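You operate a simulated robot arm through the tools that you are given. There is no shell and no other tool.

You run a simulated robot arm. Do the job below in one go: nothing can be reset, and whatever is moved stays where it is left.

JOB
Drain the air line, then charge it until the compressor cuts out.
Fine: at the control panel: air switch off, drain valve open till the gauge reads zero, valve shut, switch on, press start once; it cuts out at 8 bar.

It is judged by the outcome, as a careful person would: the job done as asked, and still so three seconds after it is handed in. It fails if anything else is knocked over, pushed out of place, dropped, spilled or broken.

ROBOT AND FRAMES
A 6-joint arm with a two-finger parallel gripper, fixed in place. Base frame: the origin is on the floor under the middle of its stand, x ahead of it, y to its left, z up. Units: mm, degrees, N and s.
With the tool pointing down near the work surface it reaches from about 100 to 620 mm from the base axis. Its first joint turns from -66.0 to 66.0 degrees. Payload 2.9 kg.
The TCP is the grasp point between the finger pads, 30 mm short of the fingertips. In the tool frame z runs along the fingers and y along their closing line. The gripper opens to 110 mm. The fingers are 20 mm wide and 10 mm thick; the gripper's body (48 by 112 mm) begins 55 mm behind the TCP.
Orientation is that of the tool frame in the base frame, as a unit quaternion [w, x, y, z]. With the fingers straight down and closing along the base's y, the tool's x points along the base's -x, its y along +y and its z along -z.

CONTROLS
- The arm moves only by the tool move_arm. Its argument "motion" is a list of rows, each a list of 7 numbers: the shift along the tool's x, y, z in mm, then the turn, a rotation vector about the tool's x, y, z in degrees, then the finger opening in mm, from 0 to 110. In form: [[tx, ty, tz, rx, ry, rz, jaw], ...]. A call has 1 to 20 rows; each row shifts and turns the commanded pose from where the row before left it, along the tool's axes as they then stand. Rows are played at 5 a second. More than 50 mm and 8.6 degrees between two rows, or a gripper value outside its range, and nothing of the call is played. Where a pose cannot be reached the arm comes as near as it can. A force on the tool above 40 N (or 10 N above the force at the start of the call, whichever is more), or a blocked arm, ends the call early, and 0.2 s more pass. Each finger travels about 108 mm/s and halts on what it meets, pressing with about 39 N; the grip force reading is that of the motor and also rises with nothing between the fingers. The clock runs only during rows and for 0.2 s after the last one: add rows that do not move to give the fingers time. The reply holds the time, the measured pose of the TCP, the force on the tool along the base axes, the opening and the grip force, in the units named above and with some noise, with the torque about the TCP (base axes, N m) and any sound that the robot's microphone picked up.
- Cameras (640 x 400 px; columns grow to the right, rows downward): "scene" is fixed at [77.9, 443.7, 1399.3]; the picture's right is [-0.69, -0.73, 0.00], its down [-0.42, 0.40, -0.81] and it looks along [0.59, -0.56, -0.58] (base axes); focal length 284 px, centre (320, 200). "wrist" rides on the gripper at [72, 17, -103] in the tool frame; the picture's right is [-0.23, 0.97, 0.00], its down [-0.76, -0.18, -0.62] and it looks along [-0.61, -0.14, 0.78] (tool axes); focal length 222 px, centre (320, 200). There is no depth. A picture from a camera that has moved, and an enlarged one, comes with that camera's place and axes in the base frame and with its lens. The place of the scene camera against the robot may be out by one fixed shift of up to 25 mm in any direction.
- camera(camera): a new picture of that camera. The clock stands still meanwhile.
- zoom(camera, box): a new picture of the part [left, top, right, bottom] of that camera's present view, enlarged. The clock stands still meanwhile.
- close_job(): hands the job in; it is judged then, once.

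Places have to be worked out from the pictures, the camera data and where the tool is seen. Open the gripper and draw the arm clear of the work before you hand the job in, unless the task says otherwise.

The tools are called after "Emit:" by a JSON object that holds its "name" and its "arguments". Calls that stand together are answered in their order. move_arm: Moves the arm, as the interface text tells. Its arguments: {"type":"object","properties":{"motion":{"type":"array"}},"required":["motion"]} The other tools are called the same way: camera (camera) takes a picture; zoom (camera, box) takes an enlarged picture of a part of a camera's view; close_job () hands the job in.

At the start:

```text
clock: 0.0
tcp_pos: [356.4, 136.0, 1120.3]
ee_rot: [0.0, 0.0, 1.0, -0.001]
ft_force: [0.6, 0.4, 0.3]
ft_torque: [-0.01, -0.02, 0.04]
width: 109.8
grasp_force: 0.1
```

scene: 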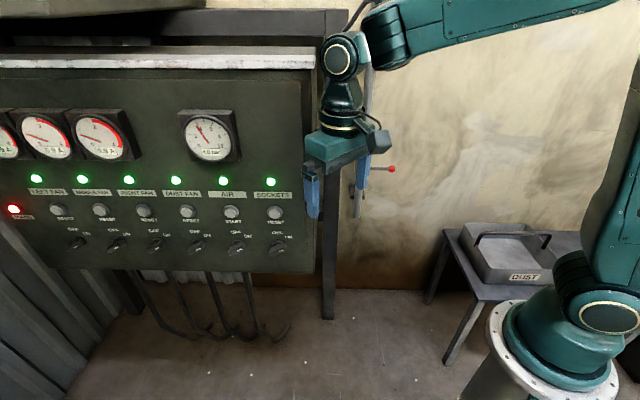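
wrist: 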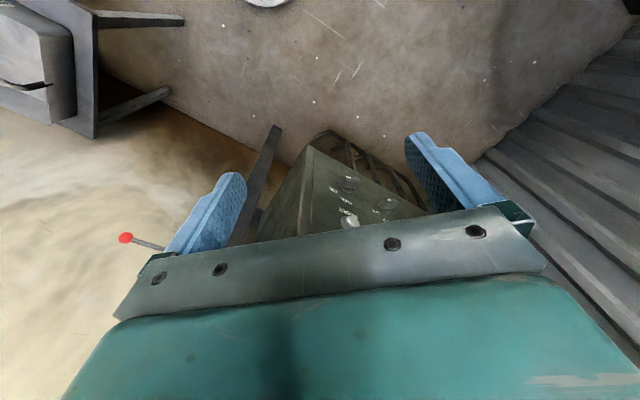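

The scene shows a control panel with gauges, lamps, start/reset buttons and rotary switches, and a red-tipped lever on a pipe to the right of it. I zoom in to read labels before moving.

Emit:
{"name": "zoom", "arguments": {"camera": "scene", "box": [160, 90, 320, 190]}}

Emit:
{"name": "zoom", "arguments": {"camera": "scene", "box": [160, 170, 320, 270]}}

Emit:
{"name": "zoom", "arguments": {"camera": "scene", "box": [300, 110, 460, 210]}}

Emit:
{"name": "zoom", "arguments": {"camera": "scene", "box": [0, 165, 160, 265]}}

```text
4.00 times, centred on (240, 140) of scene
camera zoom: at [77.9, 443.7, 1399.3], right [-0.69, -0.73, 0.0], down [-0.42, 0.4, -0.81], along [0.59, -0.56, -0.58], focal length 1136 px, centre (640, 440)
```

zoom: 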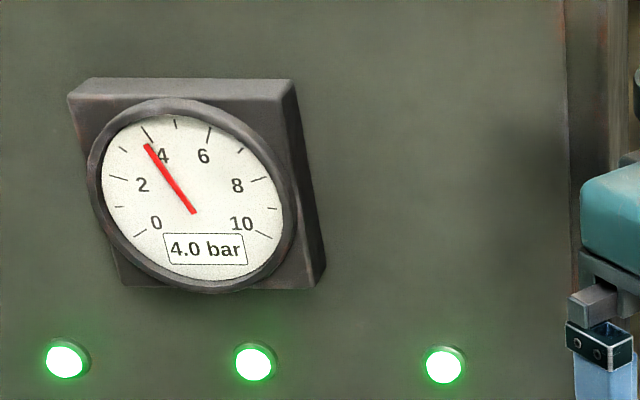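

```text
4.00 times, centred on (240, 220) of scene
camera zoom: at [77.9, 443.7, 1399.3], right [-0.69, -0.73, 0.0], down [-0.42, 0.4, -0.81], along [0.59, -0.56, -0.58], focal length 1136 px, centre (640, 120)
```

zoom: 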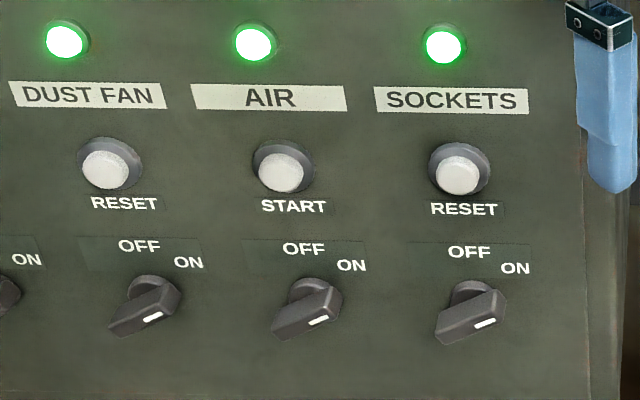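

```text
4.00 times, centred on (380, 160) of scene
camera zoom: at [77.9, 443.7, 1399.3], right [-0.69, -0.73, 0.0], down [-0.42, 0.4, -0.81], along [0.59, -0.56, -0.58], focal length 1136 px, centre (80, 360)
```

zoom: 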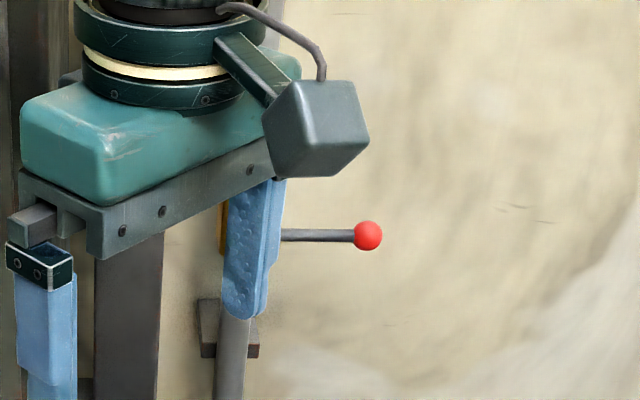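

```text
4.00 times, centred on (80, 215) of scene
camera zoom: at [77.9, 443.7, 1399.3], right [-0.69, -0.73, 0.0], down [-0.42, 0.4, -0.81], along [0.59, -0.56, -0.58], focal length 1136 px, centre (1280, 140)
```

zoom: 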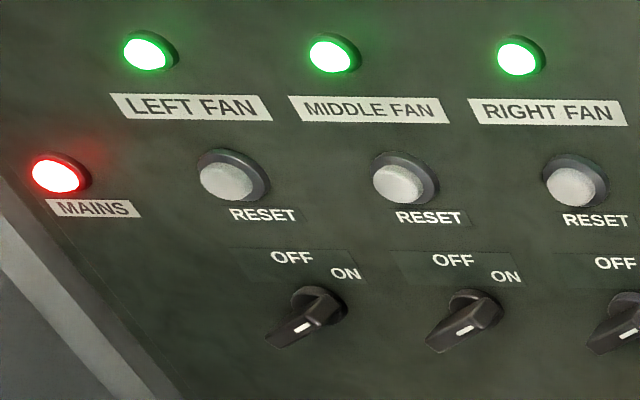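

The air gauge reads 4.0 bar, and the AIR column is second from the right (START button, OFF/ON rotary switch at ON). The red-ball lever on the pipe at the right may be the drain valve; I zoom the wrist view to identify the parts for triangulation.

Emit:
{"name": "zoom", "arguments": {"camera": "wrist", "box": [240, 120, 440, 245]}}

Emit:
{"name": "zoom", "arguments": {"camera": "wrist", "box": [80, 180, 240, 280]}}

Emit:
{"name": "zoom", "arguments": {"camera": "scene", "box": [300, 0, 460, 100]}}

Emit:
{"name": "zoom", "arguments": {"camera": "scene", "box": [320, 160, 400, 210]}}

```text
3.20 times, centred on (340, 182) of wrist
camera zoom: at [284.5, 152.9, 1222.4], right [0.23, 0.97, 0.0], down [0.76, -0.18, 0.62], along [0.61, -0.14, -0.78], focal length 711 px, centre (256, 256)
```

zoom: 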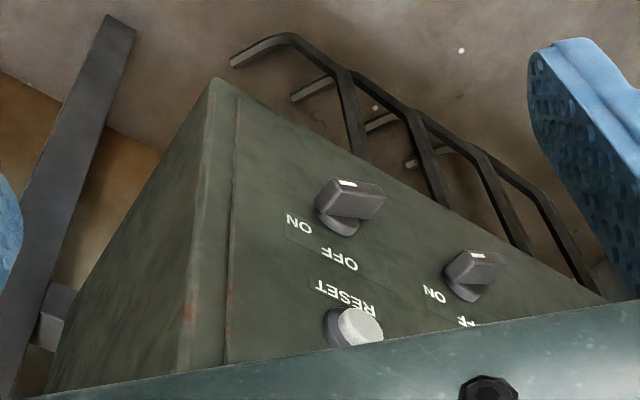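

```text
4.00 times, centred on (160, 230) of wrist
camera zoom: at [284.5, 152.9, 1222.4], right [0.23, 0.97, 0.0], down [0.76, -0.18, 0.62], along [0.61, -0.14, -0.78], focal length 888 px, centre (960, 80)
```

zoom: 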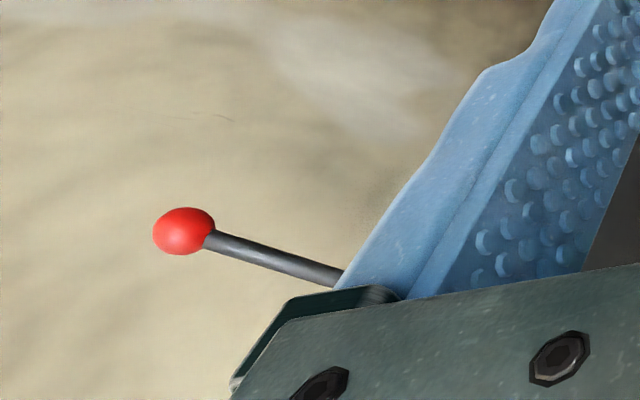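

```text
4.00 times, centred on (380, 50) of scene
camera zoom: at [77.9, 443.7, 1399.3], right [-0.69, -0.73, 0.0], down [-0.42, 0.4, -0.81], along [0.59, -0.56, -0.58], focal length 1136 px, centre (80, 800)
```

zoom: 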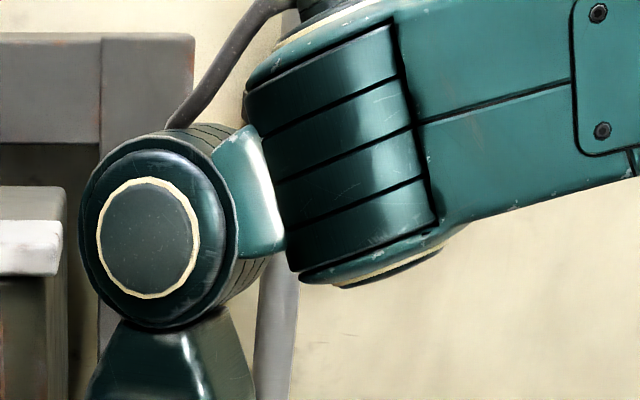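

```text
8.00 times, centred on (360, 185) of scene
camera zoom: at [77.9, 443.7, 1399.3], right [-0.69, -0.73, 0.0], down [-0.42, 0.4, -0.81], along [0.59, -0.56, -0.58], focal length 2272 px, centre (0, 320)
```

zoom: 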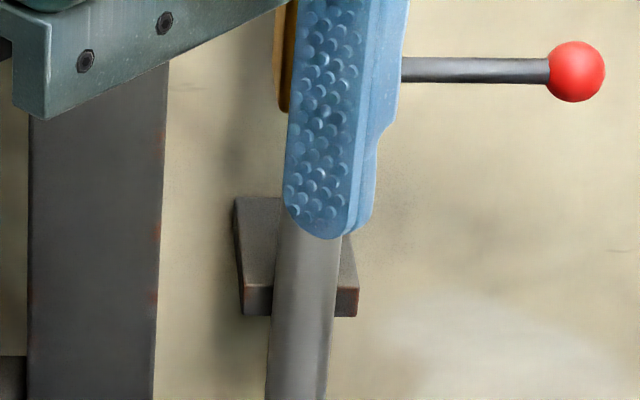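

SOCKETS switch triangulates to about [557,150,839] and AIR switch to about [634,230,839]; the panel faces about (-0.72, 0.69, 0). I back the gripper off from the panel, level with it, and yaw it toward the panel direction to look unobstructed.

Emit:
{"name": "move_arm", "arguments": {"motion": [[-9, 39, 0, 0, 0, 0, 110], [-9, 39, 0, 0, 0, 0, 110], [-9, 39, 0, 0, 0, 0, 110], [-9, 39, 0, 0, 0, 0, 110], [-9, 38, 0, 0, 0, 0, 110], [0, 0, 0, 0, 0, 7.5, 110], [0, 0, 0, 0, 0, 7.5, 110], [0, 0, 0, 0, 0, 7.5, 110], [0, 0, 0, 0, 0, 7.5, 110], [0, 0, 0, 0, 0, 7.0, 110], [0, 0, 0, 0, 0, 7.0, 110], [0, 0, 0, 0, 0, 0, 110]]}}

```text
clock: 2.6
tcp_pos: [398.9, 329.1, 1121.2]
ee_rot: [0.001, 0.376, 0.927, -0.001]
ft_force: [0.7, -0.2, -0.2]
ft_torque: [-0.01, -0.02, 0.02]
width: 110.1
grasp_force: 0.0
```

Emit:
{"name": "camera", "arguments": {"camera": "scene"}}

Emit:
{"name": "camera", "arguments": {"camera": "wrist"}}

```text
taken
```

scene: 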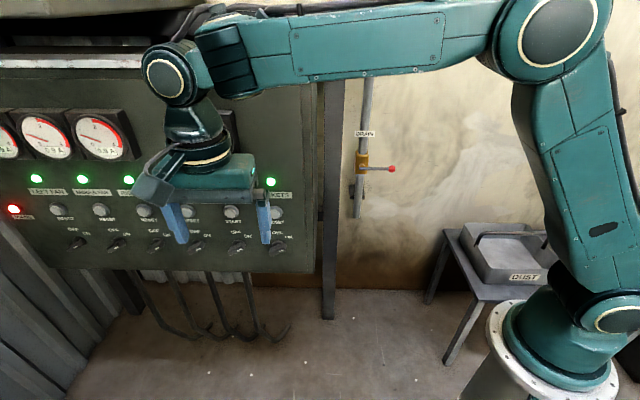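

```text
taken
camera wrist: at [361.2, 392.7, 1223.0], right [0.84, 0.54, 0.0], down [0.42, -0.66, 0.62], along [0.34, -0.52, -0.78], focal length 222 px, centre (320, 200)
```

wrist: 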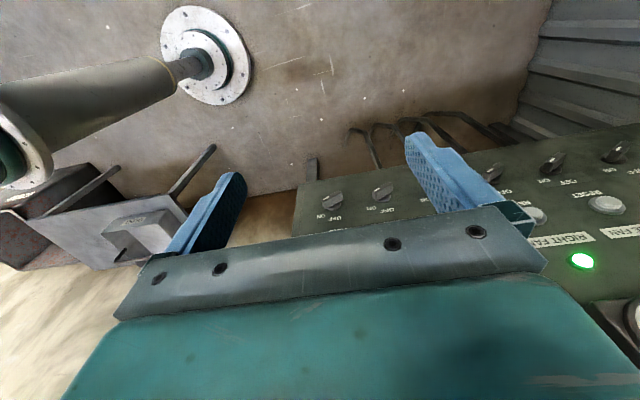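

The drain valve is now visible on the vertical pipe, labelled DRAIN, with its lever pointing sideways (shut). I zoom in on it.

Emit:
{"name": "zoom", "arguments": {"camera": "scene", "box": [324, 120, 420, 180]}}

Emit:
{"name": "zoom", "arguments": {"camera": "scene", "box": [300, 60, 460, 240]}}

Emit:
{"name": "zoom", "arguments": {"camera": "wrist", "box": [280, 100, 640, 300]}}

```text
6.67 times, centred on (372, 150) of scene
camera zoom: at [77.9, 443.7, 1399.3], right [-0.69, -0.73, 0.0], down [-0.42, 0.4, -0.81], along [0.59, -0.56, -0.58], focal length 1893 px, centre (-27, 533)
```

zoom: 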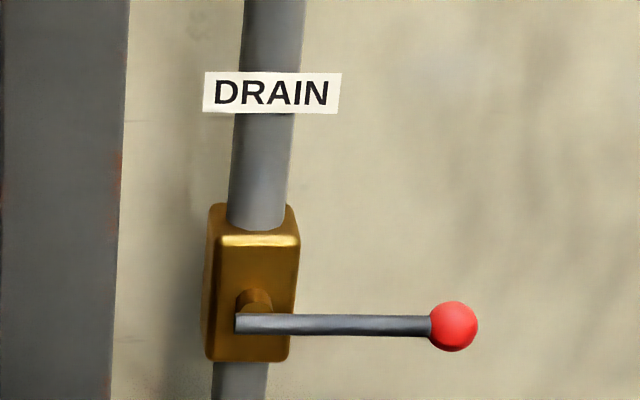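

```text
2.22 times, centred on (380, 150) of scene
camera zoom: at [77.9, 443.7, 1399.3], right [-0.69, -0.73, 0.0], down [-0.42, 0.4, -0.81], along [0.59, -0.56, -0.58], focal length 631 px, centre (187, 311)
```

zoom: 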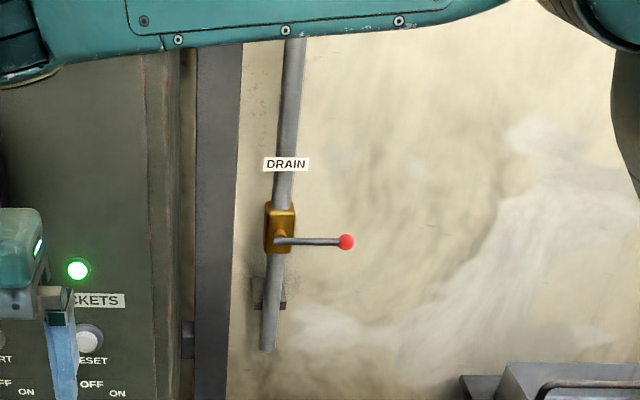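

```text
1.78 times, centred on (460, 200) of wrist
camera zoom: at [361.2, 392.7, 1223.0], right [0.84, 0.54, 0.0], down [0.42, -0.66, 0.62], along [0.34, -0.52, -0.78], focal length 395 px, centre (71, 200)
```

zoom: 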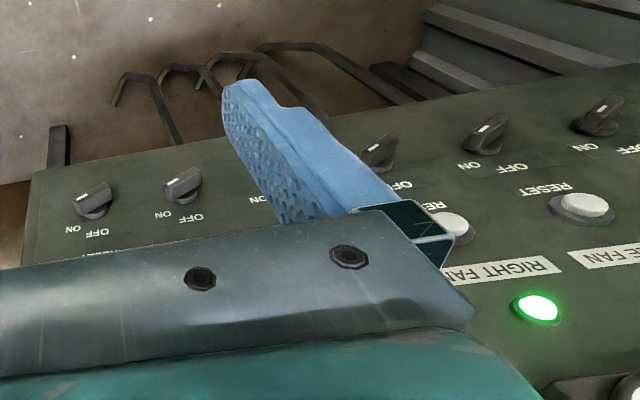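

The lever (closed, pointing sideways) has its pivot axis out of the wall, about 110 mm long, around [600,-400,870]. Now I move in front of the AIR switch with standoff and pitch the tool to point at the panel.

Emit:
{"name": "move_arm", "arguments": {"motion": [[-17.7, 18.2, 40, 0, 0, 0, 110], [-17.7, 18.2, 40, 0, 0, 0, 110], [-17.7, 18.2, 40, 0, 0, 0, 110], [-17.7, 18.2, 40, 0, 0, 0, 80], [-17.7, 18.2, 40, 0, 0, 0, 80], [0, 0, 0, 0, -8.2, 0, 80], [0, 0, 0, 0, -8.2, 0, 80], [0, 0, 0, 0, -8.2, 0, 80], [0, 0, 0, 0, -8.2, 0, 80], [0, 0, 0, 0, -8.2, 0, 80], [0, 0, 0, 0, 0, 0, 80]]}}

```text
clock: 5.0
tcp_pos: [528.4, 334.5, 919.0]
ee_rot: [0.326, 0.351, 0.868, -0.132]
ft_force: [-0.6, -0.1, 0.1]
ft_torque: [-0.01, 0.01, 0.0]
width: 79.9
grasp_force: 0.1
```

The move followed the command. I check the view from the wrist before pitching further.

Emit:
{"name": "camera", "arguments": {"camera": "wrist"}}

Emit:
{"name": "camera", "arguments": {"camera": "scene"}}

```text
taken
camera wrist: at [452.8, 431.7, 949.3], right [0.8, 0.58, 0.15], down [-0.01, -0.24, 0.97], along [0.6, -0.78, -0.19], focal length 222 px, centre (320, 200)
```

wrist: 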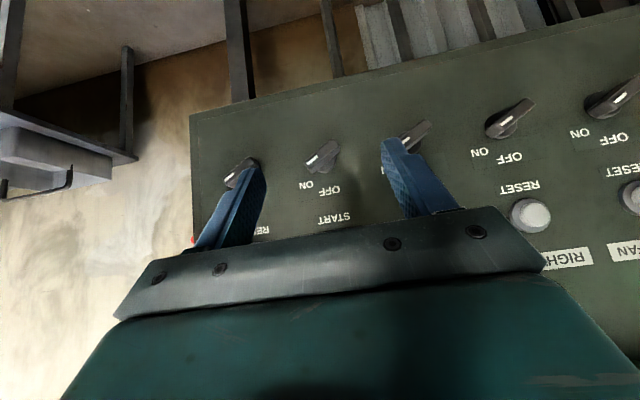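

```text
taken
```

scene: 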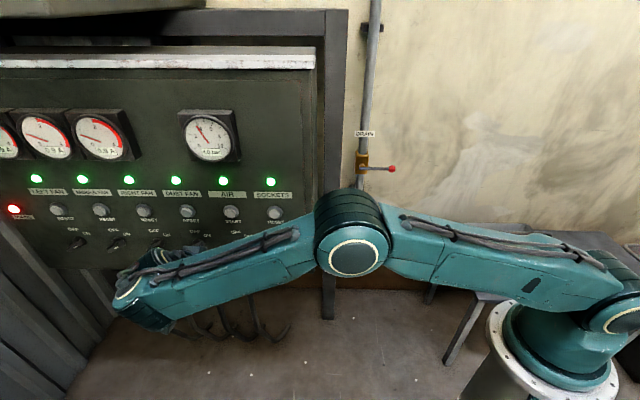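

The arm followed with the elbow lower but clear. I finish pitching to horizontal, facing the panel at the same standoff.

Emit:
{"name": "move_arm", "arguments": {"motion": [[0, 0, 0, 0, -8.2, 0, 80], [0, 0, 0, 0, -8.2, 0, 80], [0, 0, 0, 0, -8.2, 0, 80], [0, 0, 0, 0, -8.2, 0, 80], [0, 0, 0, 0, -8.2, 0, 80], [0, 0, 0, 0, -8.0, 0, 80], [0, 0, 0, 0, 0, 0, 80], [0, 0, 0, 0, 0, 0, 80]]}}

Emit:
{"name": "camera", "arguments": {"camera": "wrist"}}

Emit:
{"name": "camera", "arguments": {"camera": "scene"}}

```text
clock: 6.8
tcp_pos: [537.2, 253.3, 910.4]
ee_rot: [0.606, 0.271, 0.714, -0.224]
ft_force: [-0.2, -0.6, -0.7]
ft_torque: [0.01, 0.02, 0.0]
width: 79.8
grasp_force: 0.0
out of reach, approached as far as the arm can: row 3, 4, 5, 6
```

```text
taken
camera wrist: at [463.7, 341.7, 855.4], right [0.67, 0.71, 0.23], down [-0.49, 0.18, 0.85], along [0.56, -0.68, 0.47], focal length 222 px, centre (320, 200)
```

wrist: 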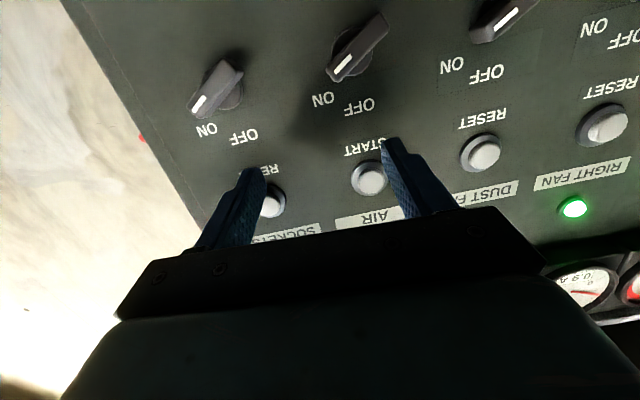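

```text
taken
```

scene: 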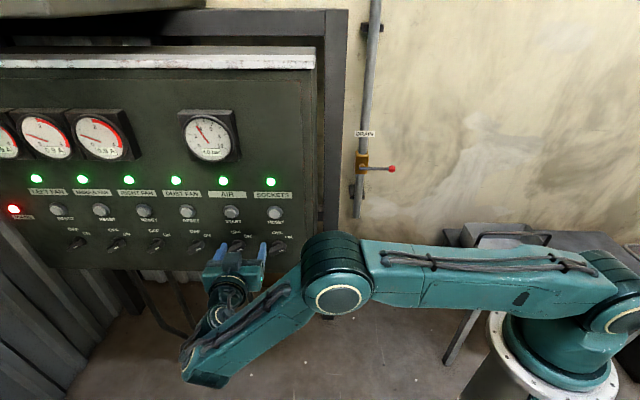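

Commanded pose there was not fully reachable, the arm stopped at [537,253,910] tilted about 10° down, clear of the panel. I zoom in to size the AIR switch and START button.

Emit:
{"name": "zoom", "arguments": {"camera": "wrist", "box": [280, 0, 440, 100]}}

Emit:
{"name": "zoom", "arguments": {"camera": "wrist", "box": [300, 130, 460, 230]}}

Emit:
{"name": "zoom", "arguments": {"camera": "scene", "box": [180, 200, 340, 300]}}

```text
4.00 times, centred on (360, 50) of wrist
camera zoom: at [463.7, 341.7, 855.4], right [0.67, 0.71, 0.23], down [-0.49, 0.18, 0.85], along [0.56, -0.68, 0.47], focal length 888 px, centre (160, 800)
```

zoom: 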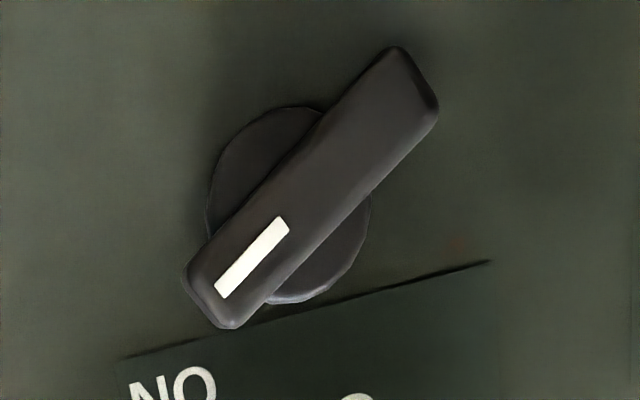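

```text
4.00 times, centred on (380, 180) of wrist
camera zoom: at [463.7, 341.7, 855.4], right [0.67, 0.71, 0.23], down [-0.49, 0.18, 0.85], along [0.56, -0.68, 0.47], focal length 888 px, centre (80, 280)
```

zoom: 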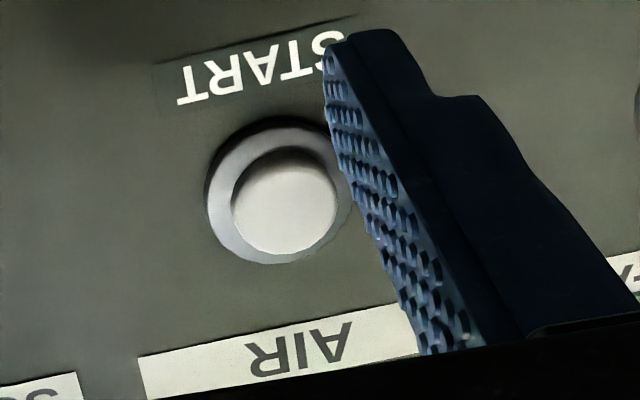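

```text
4.00 times, centred on (260, 250) of scene
camera zoom: at [77.9, 443.7, 1399.3], right [-0.69, -0.73, 0.0], down [-0.42, 0.4, -0.81], along [0.59, -0.56, -0.58], focal length 1136 px, centre (560, 0)
```

zoom: 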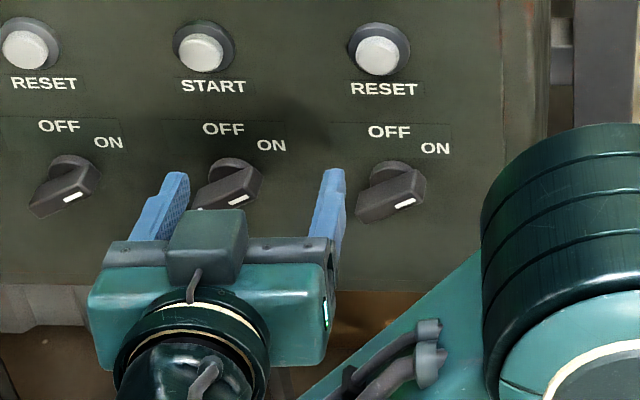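

AIR switch bar: centre ≈ [631,228,843], ~49 mm long, pointing ~58° clockwise from up (ON), so OFF is a counter-clockwise turn. I move to a pre-grasp point about 60 mm (TCP) in front of it and level the tool.

Emit:
{"name": "move_arm", "arguments": {"motion": [[15.6, 11.1, 9.55, 0, 0, 0, 80], [15.6, 11.1, 9.55, 0, 0, 0, 80], [15.6, 11.1, 9.55, 0, 0, 0, 80], [15.6, 11.1, 9.55, 0, 0, 0, 80], [0, 0, 0, 0, 0, 0, 80]]}}

```text
clock: 8.0
tcp_pos: [586.8, 269.4, 839.6]
ee_rot: [0.605, 0.271, 0.714, -0.224]
ft_force: [0.4, 0.2, 1.2]
ft_torque: [0.0, 0.0, 0.04]
width: 80.2
grasp_force: 0.0
```

The pose was reached exactly. Now I level the tool (pitch −9.6°, small yaw) and roll it 58° to match the switch bar.

Emit:
{"name": "move_arm", "arguments": {"motion": [[0, 0, 0, 1.3, -4.8, 0, 80], [0, 0, 0, 1.3, -4.8, 0, 80], [0, 0, 0, 0, 0, 8.3, 80], [0, 0, 0, 0, 0, 8.3, 80], [0, 0, 0, 0, 0, 8.3, 80], [0, 0, 0, 0, 0, 8.3, 80], [0, 0, 0, 0, 0, 8.3, 80], [0, 0, 0, 0, 0, 8.3, 80], [0, 0, 0, 0, 0, 8.2, 80], [0, 0, 0, 0, 0, 0, 80]]}}

Emit:
{"name": "camera", "arguments": {"camera": "wrist"}}

Emit:
{"name": "camera", "arguments": {"camera": "scene"}}

```text
clock: 10.2
tcp_pos: [589.7, 257.8, 843.4]
ee_rot: [0.649, 0.576, 0.486, 0.101]
ft_force: [-1.0, -0.7, 0.0]
ft_torque: [-0.01, -0.01, 0.01]
width: 79.7
grasp_force: 0.0
out of reach, approached as far as the arm can: row 1, 2
```

```text
taken
camera wrist: at [557.0, 379.6, 833.2], right [0.3, 0.15, 0.94], down [-0.93, -0.18, 0.33], along [0.22, -0.97, 0.09], focal length 222 px, centre (320, 200)
```

wrist: 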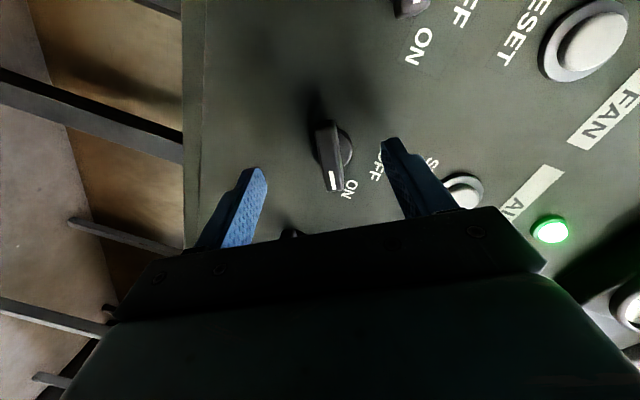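

```text
taken
```

scene: 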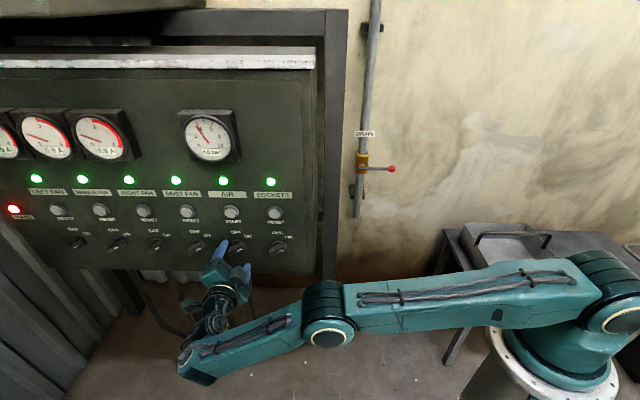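

The tool is within ~8° of square, rolled to the bar. I zoom the wrist view to pin the bar against the fingers.

Emit:
{"name": "zoom", "arguments": {"camera": "wrist", "box": [240, 100, 440, 225]}}

Emit:
{"name": "zoom", "arguments": {"camera": "scene", "box": [180, 200, 340, 300]}}

```text
3.20 times, centred on (340, 162) of wrist
camera zoom: at [557.0, 379.6, 833.2], right [0.3, 0.15, 0.94], down [-0.93, -0.18, 0.33], along [0.22, -0.97, 0.09], focal length 711 px, centre (256, 320)
```

zoom: 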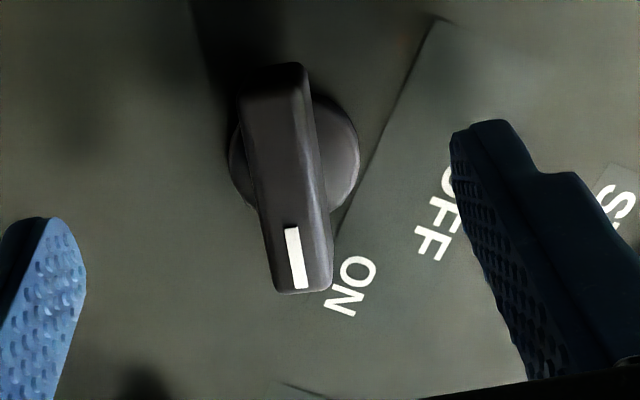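

```text
4.00 times, centred on (260, 250) of scene
camera zoom: at [77.9, 443.7, 1399.3], right [-0.69, -0.73, 0.0], down [-0.42, 0.4, -0.81], along [0.59, -0.56, -0.58], focal length 1136 px, centre (560, 0)
```

zoom: 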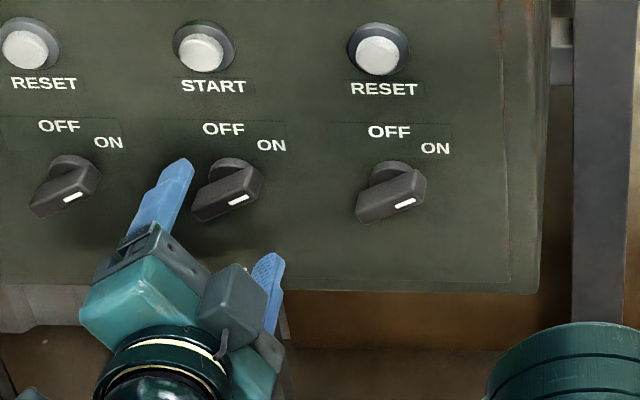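

Two close wrist views triangulate the bar front centre to about [618,237,843], i.e. at tool [0, 6.5, 34]; the fingertips are ~4 mm short of it. I centre on it, advance 8 mm with fingers wide open, and remove the remaining tilt.

Emit:
{"name": "move_arm", "arguments": {"motion": [[0, 6.3, 0, 0, 0, 0, 80], [0, 0, 8, 0, 0, 0, 80], [0, 0, 0, -1.3, -1.6, 0, 80], [0, 0, 0, -1.3, -1.6, 0, 80], [0, 0, 0, -1.3, -1.6, 0, 80], [0, 0, 0, -1.3, -1.6, 0, 80], [0, 0, 0, 0, 0, 0, 80]]}}

Emit:
{"name": "zoom", "arguments": {"camera": "wrist", "box": [240, 100, 440, 225]}}

```text
clock: 11.8
tcp_pos: [601.7, 245.0, 847.5]
ee_rot: [0.659, 0.569, 0.481, 0.1]
ft_force: [-0.5, -0.1, -0.4]
ft_torque: [0.01, -0.02, 0.02]
width: 79.8
grasp_force: 0.0
out of reach, approached as far as the arm can: row 3, 5
```

```text
3.20 times, centred on (340, 162) of wrist
camera zoom: at [569.5, 368.1, 834.5], right [0.29, 0.17, 0.94], down [-0.93, -0.17, 0.31], along [0.21, -0.97, 0.11], focal length 711 px, centre (256, 320)
```

zoom: 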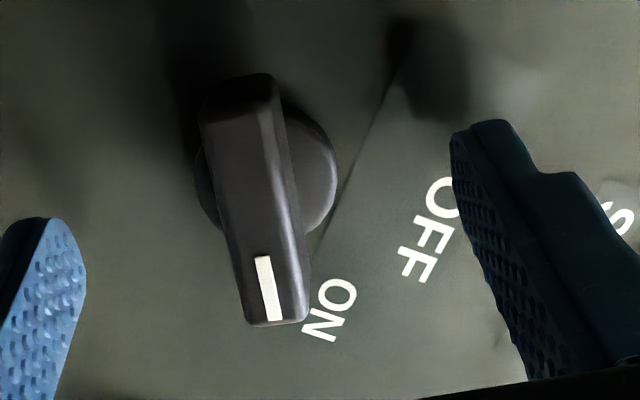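

The bar now sits at tool [5.6, 0.9, 17.9], aligned with the pads and overlapped about 12 mm. I shift 5.6 mm along tool x and close on it.

Emit:
{"name": "move_arm", "arguments": {"motion": [[5.6, 0.8, 0, 0, 0, 0, 60], [0, 0, 0, 0, 0, 0, 30], [0, 0, 0, 0, 0, 0, 20], [0, 0, 0, 0, 0, 0, 10], [0, 0, 0, 0, 0, 0, 10], [0, 0, 0, 0, 0, 0, 10]]}}

Emit:
{"name": "zoom", "arguments": {"camera": "wrist", "box": [240, 100, 440, 225]}}

```text
clock: 13.2
tcp_pos: [612.0, 239.4, 846.3]
ee_rot: [0.669, 0.562, 0.475, 0.104]
ft_force: [7.9, 0.4, 8.9]
ft_torque: [-0.21, -0.2, 0.2]
width: 31.0
grasp_force: 44.8
out of reach, approached as far as the arm can: row 1
```

```text
3.20 times, centred on (340, 162) of wrist
camera zoom: at [580.6, 361.2, 831.1], right [0.27, 0.18, 0.95], down [-0.94, -0.17, 0.3], along [0.21, -0.97, 0.13], focal length 711 px, centre (256, 320)
```

zoom: 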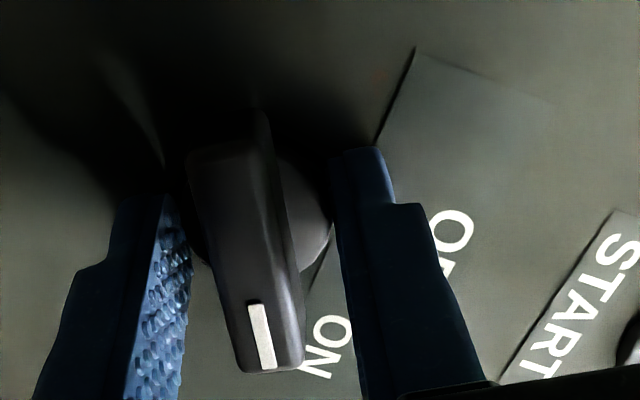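

The width of 31 mm shows the fingers went too deep (the x-shift was out of reach and slid the tool ~9 mm inward) and closed on the round base rather than the bar. I open again and back off 12 mm along the tool axis.

Emit:
{"name": "move_arm", "arguments": {"motion": [[0, 0, 0, 0, 0, 0, 60], [0, 0, 0, 0, 0, 0, 60], [0, 0, -6, 0, 0, 0, 60], [0, 0, -6, 0, 0, 0, 60], [0, 0, 0, 0, 0, 0, 60]]}}

Emit:
{"name": "zoom", "arguments": {"camera": "wrist", "box": [240, 100, 440, 225]}}

Emit:
{"name": "camera", "arguments": {"camera": "scene"}}

```text
clock: 14.4
tcp_pos: [611.4, 239.7, 845.4]
ee_rot: [0.668, 0.563, 0.475, 0.102]
ft_force: [0.7, -0.4, 1.3]
ft_torque: [0.01, 0.01, 0.01]
width: 59.9
grasp_force: 0.0
out of reach, approached as far as the arm can: row 3, 4
```

```text
3.20 times, centred on (340, 162) of wrist
camera zoom: at [580.2, 361.1, 830.2], right [0.27, 0.18, 0.95], down [-0.94, -0.17, 0.3], along [0.21, -0.97, 0.13], focal length 711 px, centre (256, 320)
```

zoom: 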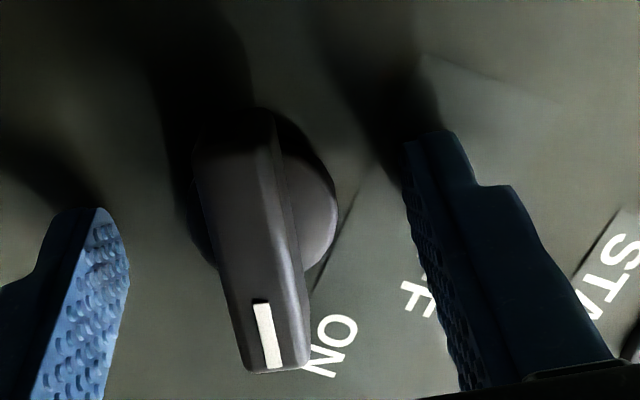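

```text
taken
```

scene: 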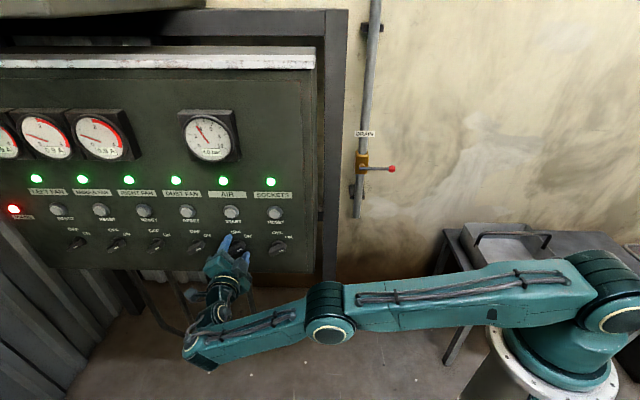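

The back-off was blocked by the arm's reach in this attitude, though nothing moved or touched. Tilting the tool ~3° more downward eases the limit (earlier poses with 6–8° tilt were reachable), so I do that and then retreat to 18 mm from the bar face.

Emit:
{"name": "move_arm", "arguments": {"motion": [[0, 0, 0, 2.7, 1.66, 0, 60], [1.4, 0.25, -5.55, 0, 0, 0, 60], [1.4, 0.25, -5.55, 0, 0, 0, 60], [0, 0, 0, 0, 0, 0, 60]]}}

Emit:
{"name": "zoom", "arguments": {"camera": "wrist", "box": [240, 100, 440, 225]}}

```text
clock: 15.4
tcp_pos: [604.8, 247.4, 846.7]
ee_rot: [0.653, 0.577, 0.482, 0.095]
ft_force: [0.4, -0.1, 0.1]
ft_torque: [-0.06, 0.01, 0.0]
width: 59.9
grasp_force: 0.0
```

```text
3.20 times, centred on (340, 162) of wrist
camera zoom: at [574.1, 371.2, 835.0], right [0.3, 0.15, 0.94], down [-0.93, -0.16, 0.33], along [0.2, -0.97, 0.09], focal length 711 px, centre (256, 320)
```

zoom: 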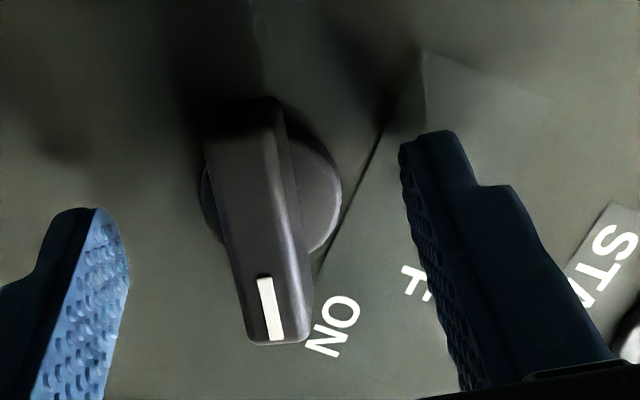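

The bar is now at tool [0, 1, ~18], well centred, tips overlapping ~12 mm in front of the base disc. I close onto the bar.

Emit:
{"name": "move_arm", "arguments": {"motion": [[0, 1, 0, 0, 0, 0, 40], [0, 0, 0, 0, 0, 0, 25], [0, 0, 0, 0, 0, 0, 10], [0, 0, 0, 0, 0, 0, 10], [0, 0, 0, 0, 0, 0, 10]]}}

Emit:
{"name": "zoom", "arguments": {"camera": "wrist", "box": [240, 100, 440, 225]}}

```text
clock: 16.6
tcp_pos: [605.6, 248.9, 847.2]
ee_rot: [0.653, 0.576, 0.482, 0.096]
ft_force: [-1.2, -1.3, -2.7]
ft_torque: [-0.42, -0.39, 0.46]
width: 14.9
grasp_force: 44.7
```

```text
3.20 times, centred on (340, 162) of wrist
camera zoom: at [574.5, 371.5, 835.8], right [0.3, 0.15, 0.94], down [-0.93, -0.16, 0.33], along [0.2, -0.97, 0.09], focal length 711 px, centre (256, 320)
```

zoom: 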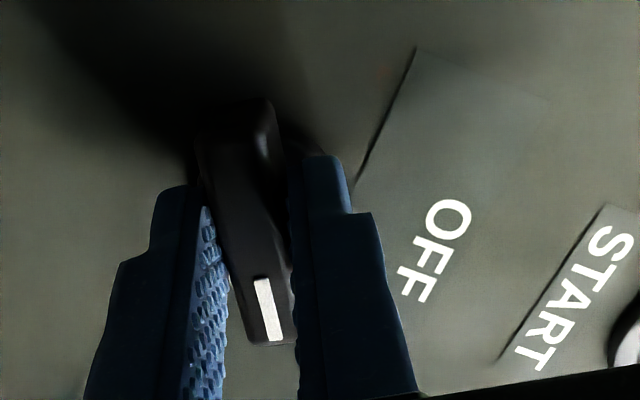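

The bar is held at 14.9 mm. I twist counter-clockwise (tool rz negative) in small steps toward OFF.

Emit:
{"name": "move_arm", "arguments": {"motion": [[0, 0, 0, 0, 0, -6, 10], [0, 0, 0, 0, 0, -6, 10], [0, 0, 0, 0, 0, -6, 10], [0, 0, 0, 0, 0, -6, 10], [0, 0, 0, 0, 0, -6, 10], [0, 0, 0, 0, 0, 0, 10]]}}

Emit:
{"name": "zoom", "arguments": {"camera": "wrist", "box": [240, 100, 440, 225]}}

Emit:
{"name": "zoom", "arguments": {"camera": "scene", "box": [160, 160, 320, 260]}}

```text
clock: 18.0
tcp_pos: [604.7, 248.2, 845.6]
ee_rot: [0.654, 0.433, 0.616, -0.079]
ft_force: [-31.2, -4.4, -12.6]
ft_torque: [-0.52, -0.51, -0.19]
width: 14.0
grasp_force: 44.7
```

```text
3.20 times, centred on (340, 162) of wrist
camera zoom: at [556.8, 357.9, 803.1], right [0.57, 0.5, 0.65], down [-0.75, -0.02, 0.67], along [0.35, -0.87, 0.36], focal length 711 px, centre (256, 320)
```

zoom: 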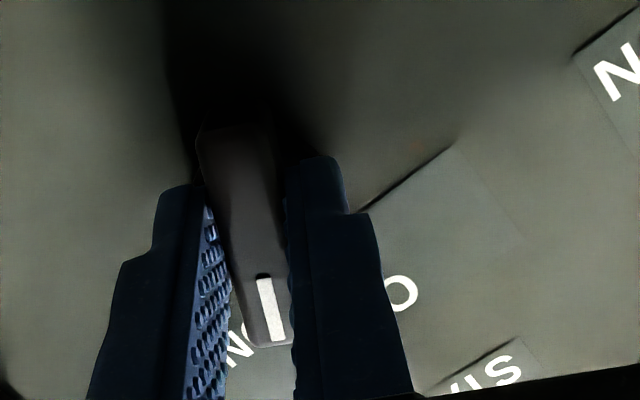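

```text
4.00 times, centred on (240, 210) of scene
camera zoom: at [77.4, 443.7, 1399.3], right [-0.69, -0.73, 0.0], down [-0.42, 0.4, -0.81], along [0.59, -0.56, -0.58], focal length 1136 px, centre (640, 160)
```

zoom: 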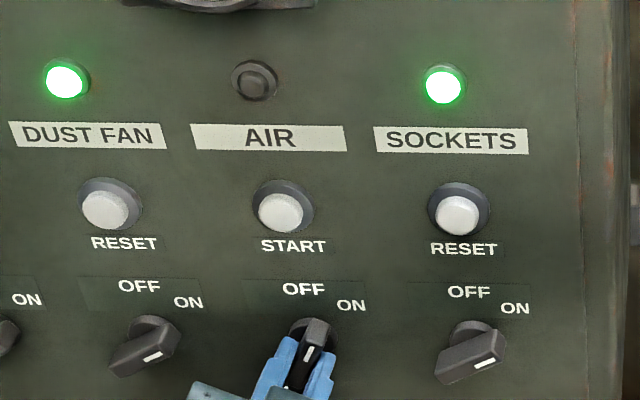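

The AIR lamp has gone out, but the bar is only ~30° turned and side force has built up. I slacken the grip slightly and continue twisting toward the OFF stop.

Emit:
{"name": "move_arm", "arguments": {"motion": [[0, 0, 0, 0, 0, 0, 17], [0, 0, 0, 0, 0, 0, 17], [0, 0, 0, 0, 0, -6, 17], [0, 0, 0, 0, 0, -6, 17], [0, 0, 0, 0, 0, 0, 17]]}}

Emit:
{"name": "zoom", "arguments": {"camera": "wrist", "box": [240, 100, 440, 225]}}

Emit:
{"name": "zoom", "arguments": {"camera": "scene", "box": [200, 200, 280, 250]}}

```text
clock: 19.2
tcp_pos: [604.9, 248.0, 846.6]
ee_rot: [0.643, 0.366, 0.657, -0.145]
ft_force: [-2.2, -2.0, -2.1]
ft_torque: [0.08, 0.0, -0.07]
width: 18.8
grasp_force: 1.7
```

```text
3.20 times, centred on (340, 162) of wrist
camera zoom: at [548.4, 349.1, 795.6], right [0.63, 0.61, 0.49], down [-0.65, 0.07, 0.76], along [0.43, -0.79, 0.43], focal length 711 px, centre (256, 320)
```

zoom: 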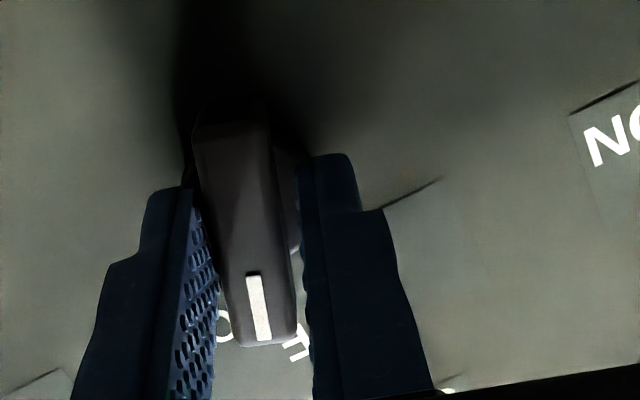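

```text
8.00 times, centred on (240, 225) of scene
camera zoom: at [77.9, 443.6, 1399.3], right [-0.69, -0.73, 0.0], down [-0.42, 0.4, -0.81], along [0.59, -0.56, -0.58], focal length 2272 px, centre (960, 0)
```

zoom: 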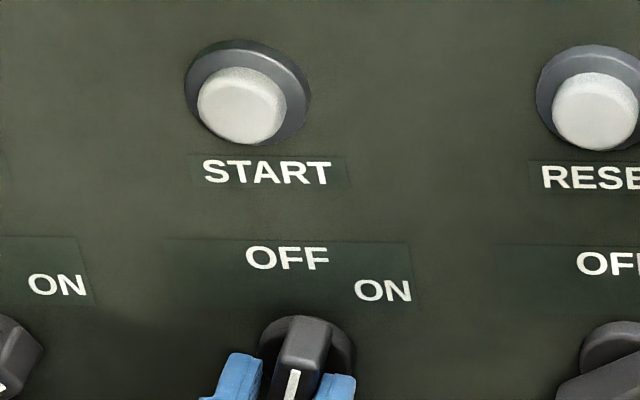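

The bar follows the fingers with low force, now roughly 15° short of vertical. I continue twisting to reach the OFF position.

Emit:
{"name": "move_arm", "arguments": {"motion": [[0, 0, 0, 0, 0, -5, 17], [0, 0, 0, 0, 0, -5, 17], [0, 0, 0, 0, 0, -5, 17], [0, 0, 0, 0, 0, 0, 17]]}}

Emit:
{"name": "zoom", "arguments": {"camera": "wrist", "box": [240, 100, 440, 225]}}

Emit:
{"name": "zoom", "arguments": {"camera": "scene", "box": [200, 200, 280, 250]}}

```text
clock: 20.2
tcp_pos: [605.4, 247.7, 847.8]
ee_rot: [0.619, 0.278, 0.698, -0.229]
ft_force: [-1.9, -3.3, 0.5]
ft_torque: [0.06, 0.04, -0.11]
width: 19.2
grasp_force: 2.4
```

```text
3.20 times, centred on (340, 162) of wrist
camera zoom: at [535.8, 336.4, 788.3], right [0.67, 0.7, 0.25], down [-0.52, 0.2, 0.83], along [0.53, -0.69, 0.5], focal length 711 px, centre (256, 320)
```

zoom: 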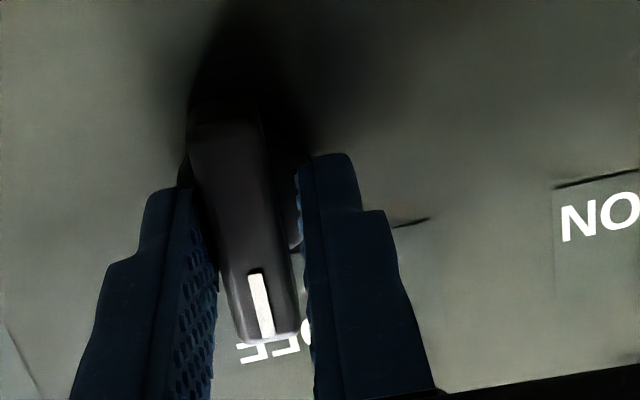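

```text
8.00 times, centred on (240, 225) of scene
camera zoom: at [77.8, 443.6, 1399.3], right [-0.69, -0.73, 0.0], down [-0.42, 0.4, -0.81], along [0.59, -0.56, -0.58], focal length 2272 px, centre (960, 0)
```

zoom: 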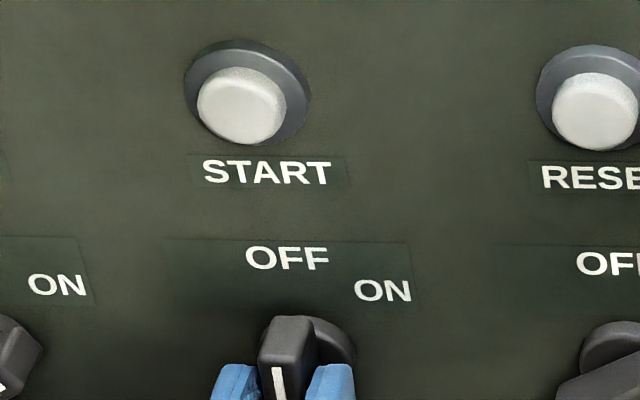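

The bar now points straight up at OFF with almost no force. I open the fingers and look at where it rests.

Emit:
{"name": "move_arm", "arguments": {"motion": [[0, 0, 0, 0, 0, 0, 40], [0, 0, 0, 0, 0, 0, 60], [0, 0, 0, 0, 0, 0, 60]]}}

Emit:
{"name": "camera", "arguments": {"camera": "wrist"}}

Emit:
{"name": "zoom", "arguments": {"camera": "scene", "box": [160, 160, 320, 260]}}

```text
clock: 21.0
tcp_pos: [606.1, 248.7, 846.3]
ee_rot: [0.619, 0.277, 0.699, -0.227]
ft_force: [-0.8, 0.2, -0.1]
ft_torque: [-0.02, -0.04, -0.01]
width: 60.2
grasp_force: 0.2
```

```text
taken
camera wrist: at [535.7, 336.7, 788.0], right [0.67, 0.7, 0.25], down [-0.52, 0.2, 0.83], along [0.53, -0.69, 0.5], focal length 222 px, centre (320, 200)
```

wrist: 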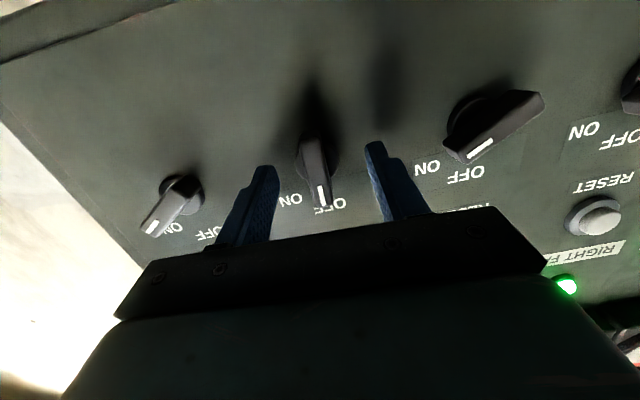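

```text
4.00 times, centred on (240, 210) of scene
camera zoom: at [77.9, 443.7, 1399.3], right [-0.69, -0.73, 0.0], down [-0.42, 0.4, -0.81], along [0.59, -0.56, -0.58], focal length 1136 px, centre (640, 160)
```

zoom: 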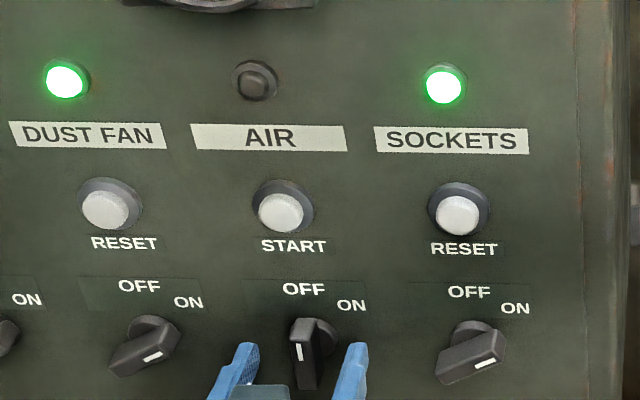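

The AIR switch is OFF, lamp out. I retreat from the panel while pitching the tool down, to then travel to the drain valve.

Emit:
{"name": "move_arm", "arguments": {"motion": [[0, 0, -14, 0, 5, 0, 60], [0, 0, -14, 0, 7.5, 0, 60], [0, 0, -14, 0, 7.5, 0, 60], [0, 0, -14, 0, 7.5, 0, 60], [0, 0, -14, 0, 7.5, 0, 60], [0, 0, 0, 0, 0, 0, 60]]}}

Emit:
{"name": "camera", "arguments": {"camera": "wrist"}}

Emit:
{"name": "camera", "arguments": {"camera": "scene"}}

```text
clock: 22.4
tcp_pos: [557.5, 292.2, 870.5]
ee_rot: [0.379, 0.333, 0.853, -0.133]
ft_force: [0.4, -0.4, 0.3]
ft_torque: [0.0, -0.03, 0.0]
width: 60.2
grasp_force: 0.1
```

```text
taken
camera wrist: at [476.1, 387.7, 886.7], right [0.76, 0.62, 0.19], down [-0.09, -0.19, 0.98], along [0.64, -0.76, -0.09], focal length 222 px, centre (320, 200)
```

wrist: 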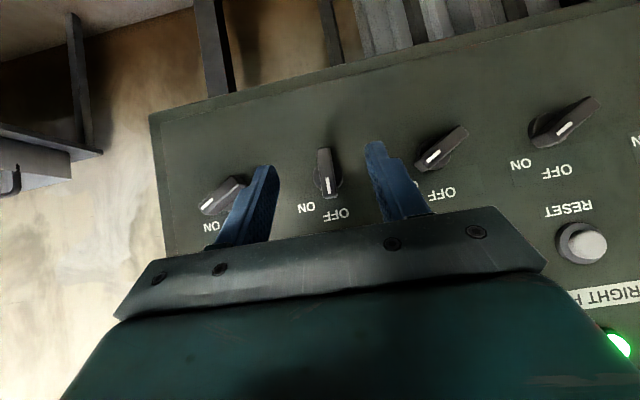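

```text
taken
```

scene: 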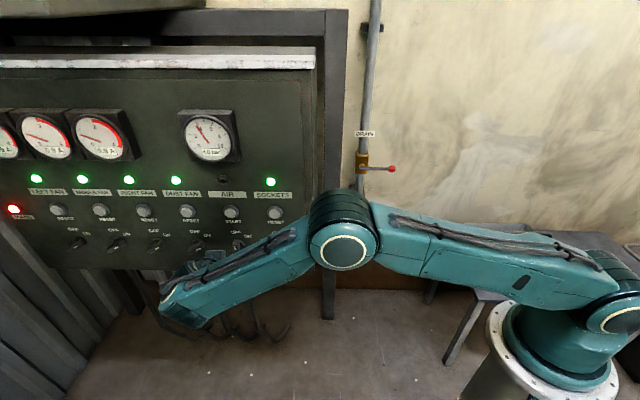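

AIR switch confirmed pointing at OFF. I travel to a viewpoint in front of the drain valve, first sideways parallel to the panel, then toward the wall, keeping clear of the panel edge.

Emit:
{"name": "move_arm", "arguments": {"motion": [[-4.85, -40.7, -10.9, 0, 0, 0, 60], [-4.85, -40.7, -10.9, 0, 0, 0, 60], [-4.85, -40.7, -10.9, 0, 0, 0, 60], [-4.85, -40.7, -10.9, 0, 0, 0, 60], [-4.85, -40.7, -10.9, 0, 0, 0, 60], [-4.85, -40.7, -10.9, 0, 0, 0, 60], [-24.9, -25.6, 26.05, 0, 0, 0, 60], [-24.9, -25.6, 26.05, 0, 0, 0, 60], [-24.9, -25.6, 26.05, 0, 0, 0, 60], [-24.9, -25.6, 26.05, 0, 0, 0, 60], [-24.9, -25.6, 26.05, 0, 0, 0, 60], [-24.9, -25.6, 26.05, 0, 0, 0, 60], [0, 0, 0, 0, 0, 0, 60]]}}

Emit:
{"name": "camera", "arguments": {"camera": "wrist"}}

Emit:
{"name": "camera", "arguments": {"camera": "scene"}}

```text
clock: 25.2
tcp_pos: [429.0, -132.3, 930.9]
ee_rot: [0.379, 0.332, 0.853, -0.133]
ft_force: [0.2, 0.0, 0.6]
ft_torque: [-0.01, -0.02, -0.01]
width: 60.0
grasp_force: 0.1
```

```text
taken
camera wrist: at [347.5, -37.5, 946.9], right [0.76, 0.62, 0.19], down [-0.09, -0.19, 0.98], along [0.64, -0.76, -0.09], focal length 222 px, centre (320, 200)
```

wrist: 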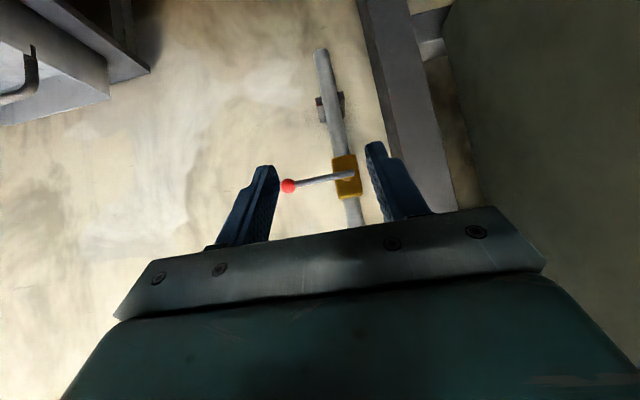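

```text
taken
```

scene: 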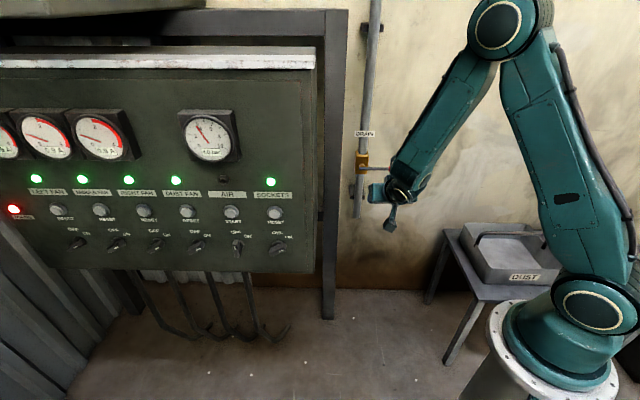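

The valve is in clear view: red ball, lever pointing right, pivot on the brass body. I move closer and pitch up for a second triangulating view.

Emit:
{"name": "move_arm", "arguments": {"motion": [[-12.5, -13.8, 28.2, 0, 0, 0, 60], [-12.5, -13.8, 28.2, 0, 0, 0, 60], [-12.5, -13.8, 28.2, 0, 0, 0, 60], [-12.5, -13.8, 28.2, 0, 0, 0, 60], [0, 0, 0, 0, -7.5, 0, 60], [0, 0, 0, 0, -7.5, 0, 60], [0, 0, 0, 0, -7.5, 0, 60], [0, 0, 0, 0, 0, 0, 60]]}}

Emit:
{"name": "camera", "arguments": {"camera": "wrist"}}

Emit:
{"name": "zoom", "arguments": {"camera": "scene", "box": [160, 90, 480, 290]}}

```text
clock: 27.0
tcp_pos: [479.8, -250.3, 890.5]
ee_rot: [0.54, 0.3, 0.762, -0.196]
ft_force: [-0.3, 0.3, 0.2]
ft_torque: [-0.01, 0.01, 0.0]
width: 59.7
grasp_force: 0.0
```

```text
taken
camera wrist: at [402.6, -155.1, 858.0], right [0.71, 0.67, 0.24], down [-0.38, 0.07, 0.92], along [0.6, -0.74, 0.3], focal length 222 px, centre (320, 200)
```

wrist: 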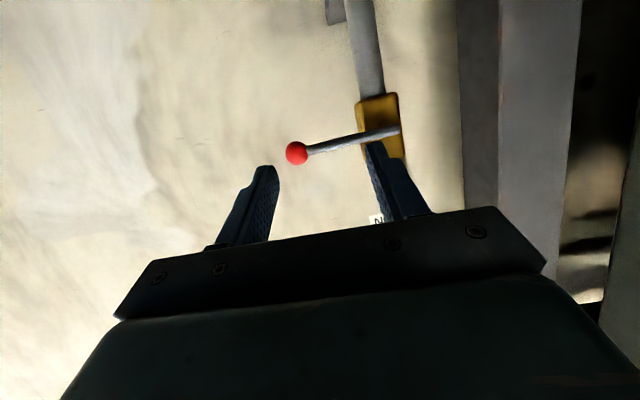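

```text
2.00 times, centred on (320, 190) of scene
camera zoom: at [77.9, 443.7, 1399.3], right [-0.69, -0.73, 0.0], down [-0.42, 0.4, -0.81], along [0.59, -0.56, -0.58], focal length 568 px, centre (320, 220)
```

zoom: 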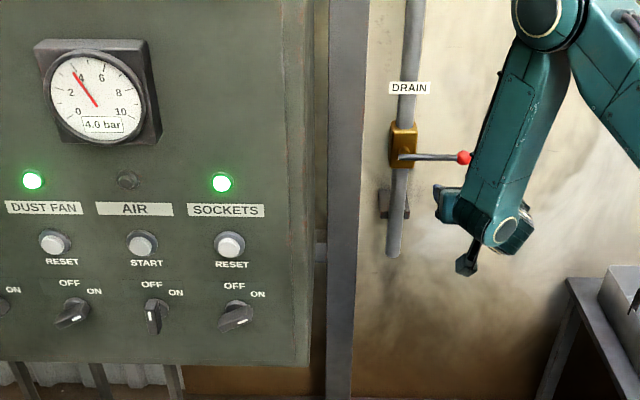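

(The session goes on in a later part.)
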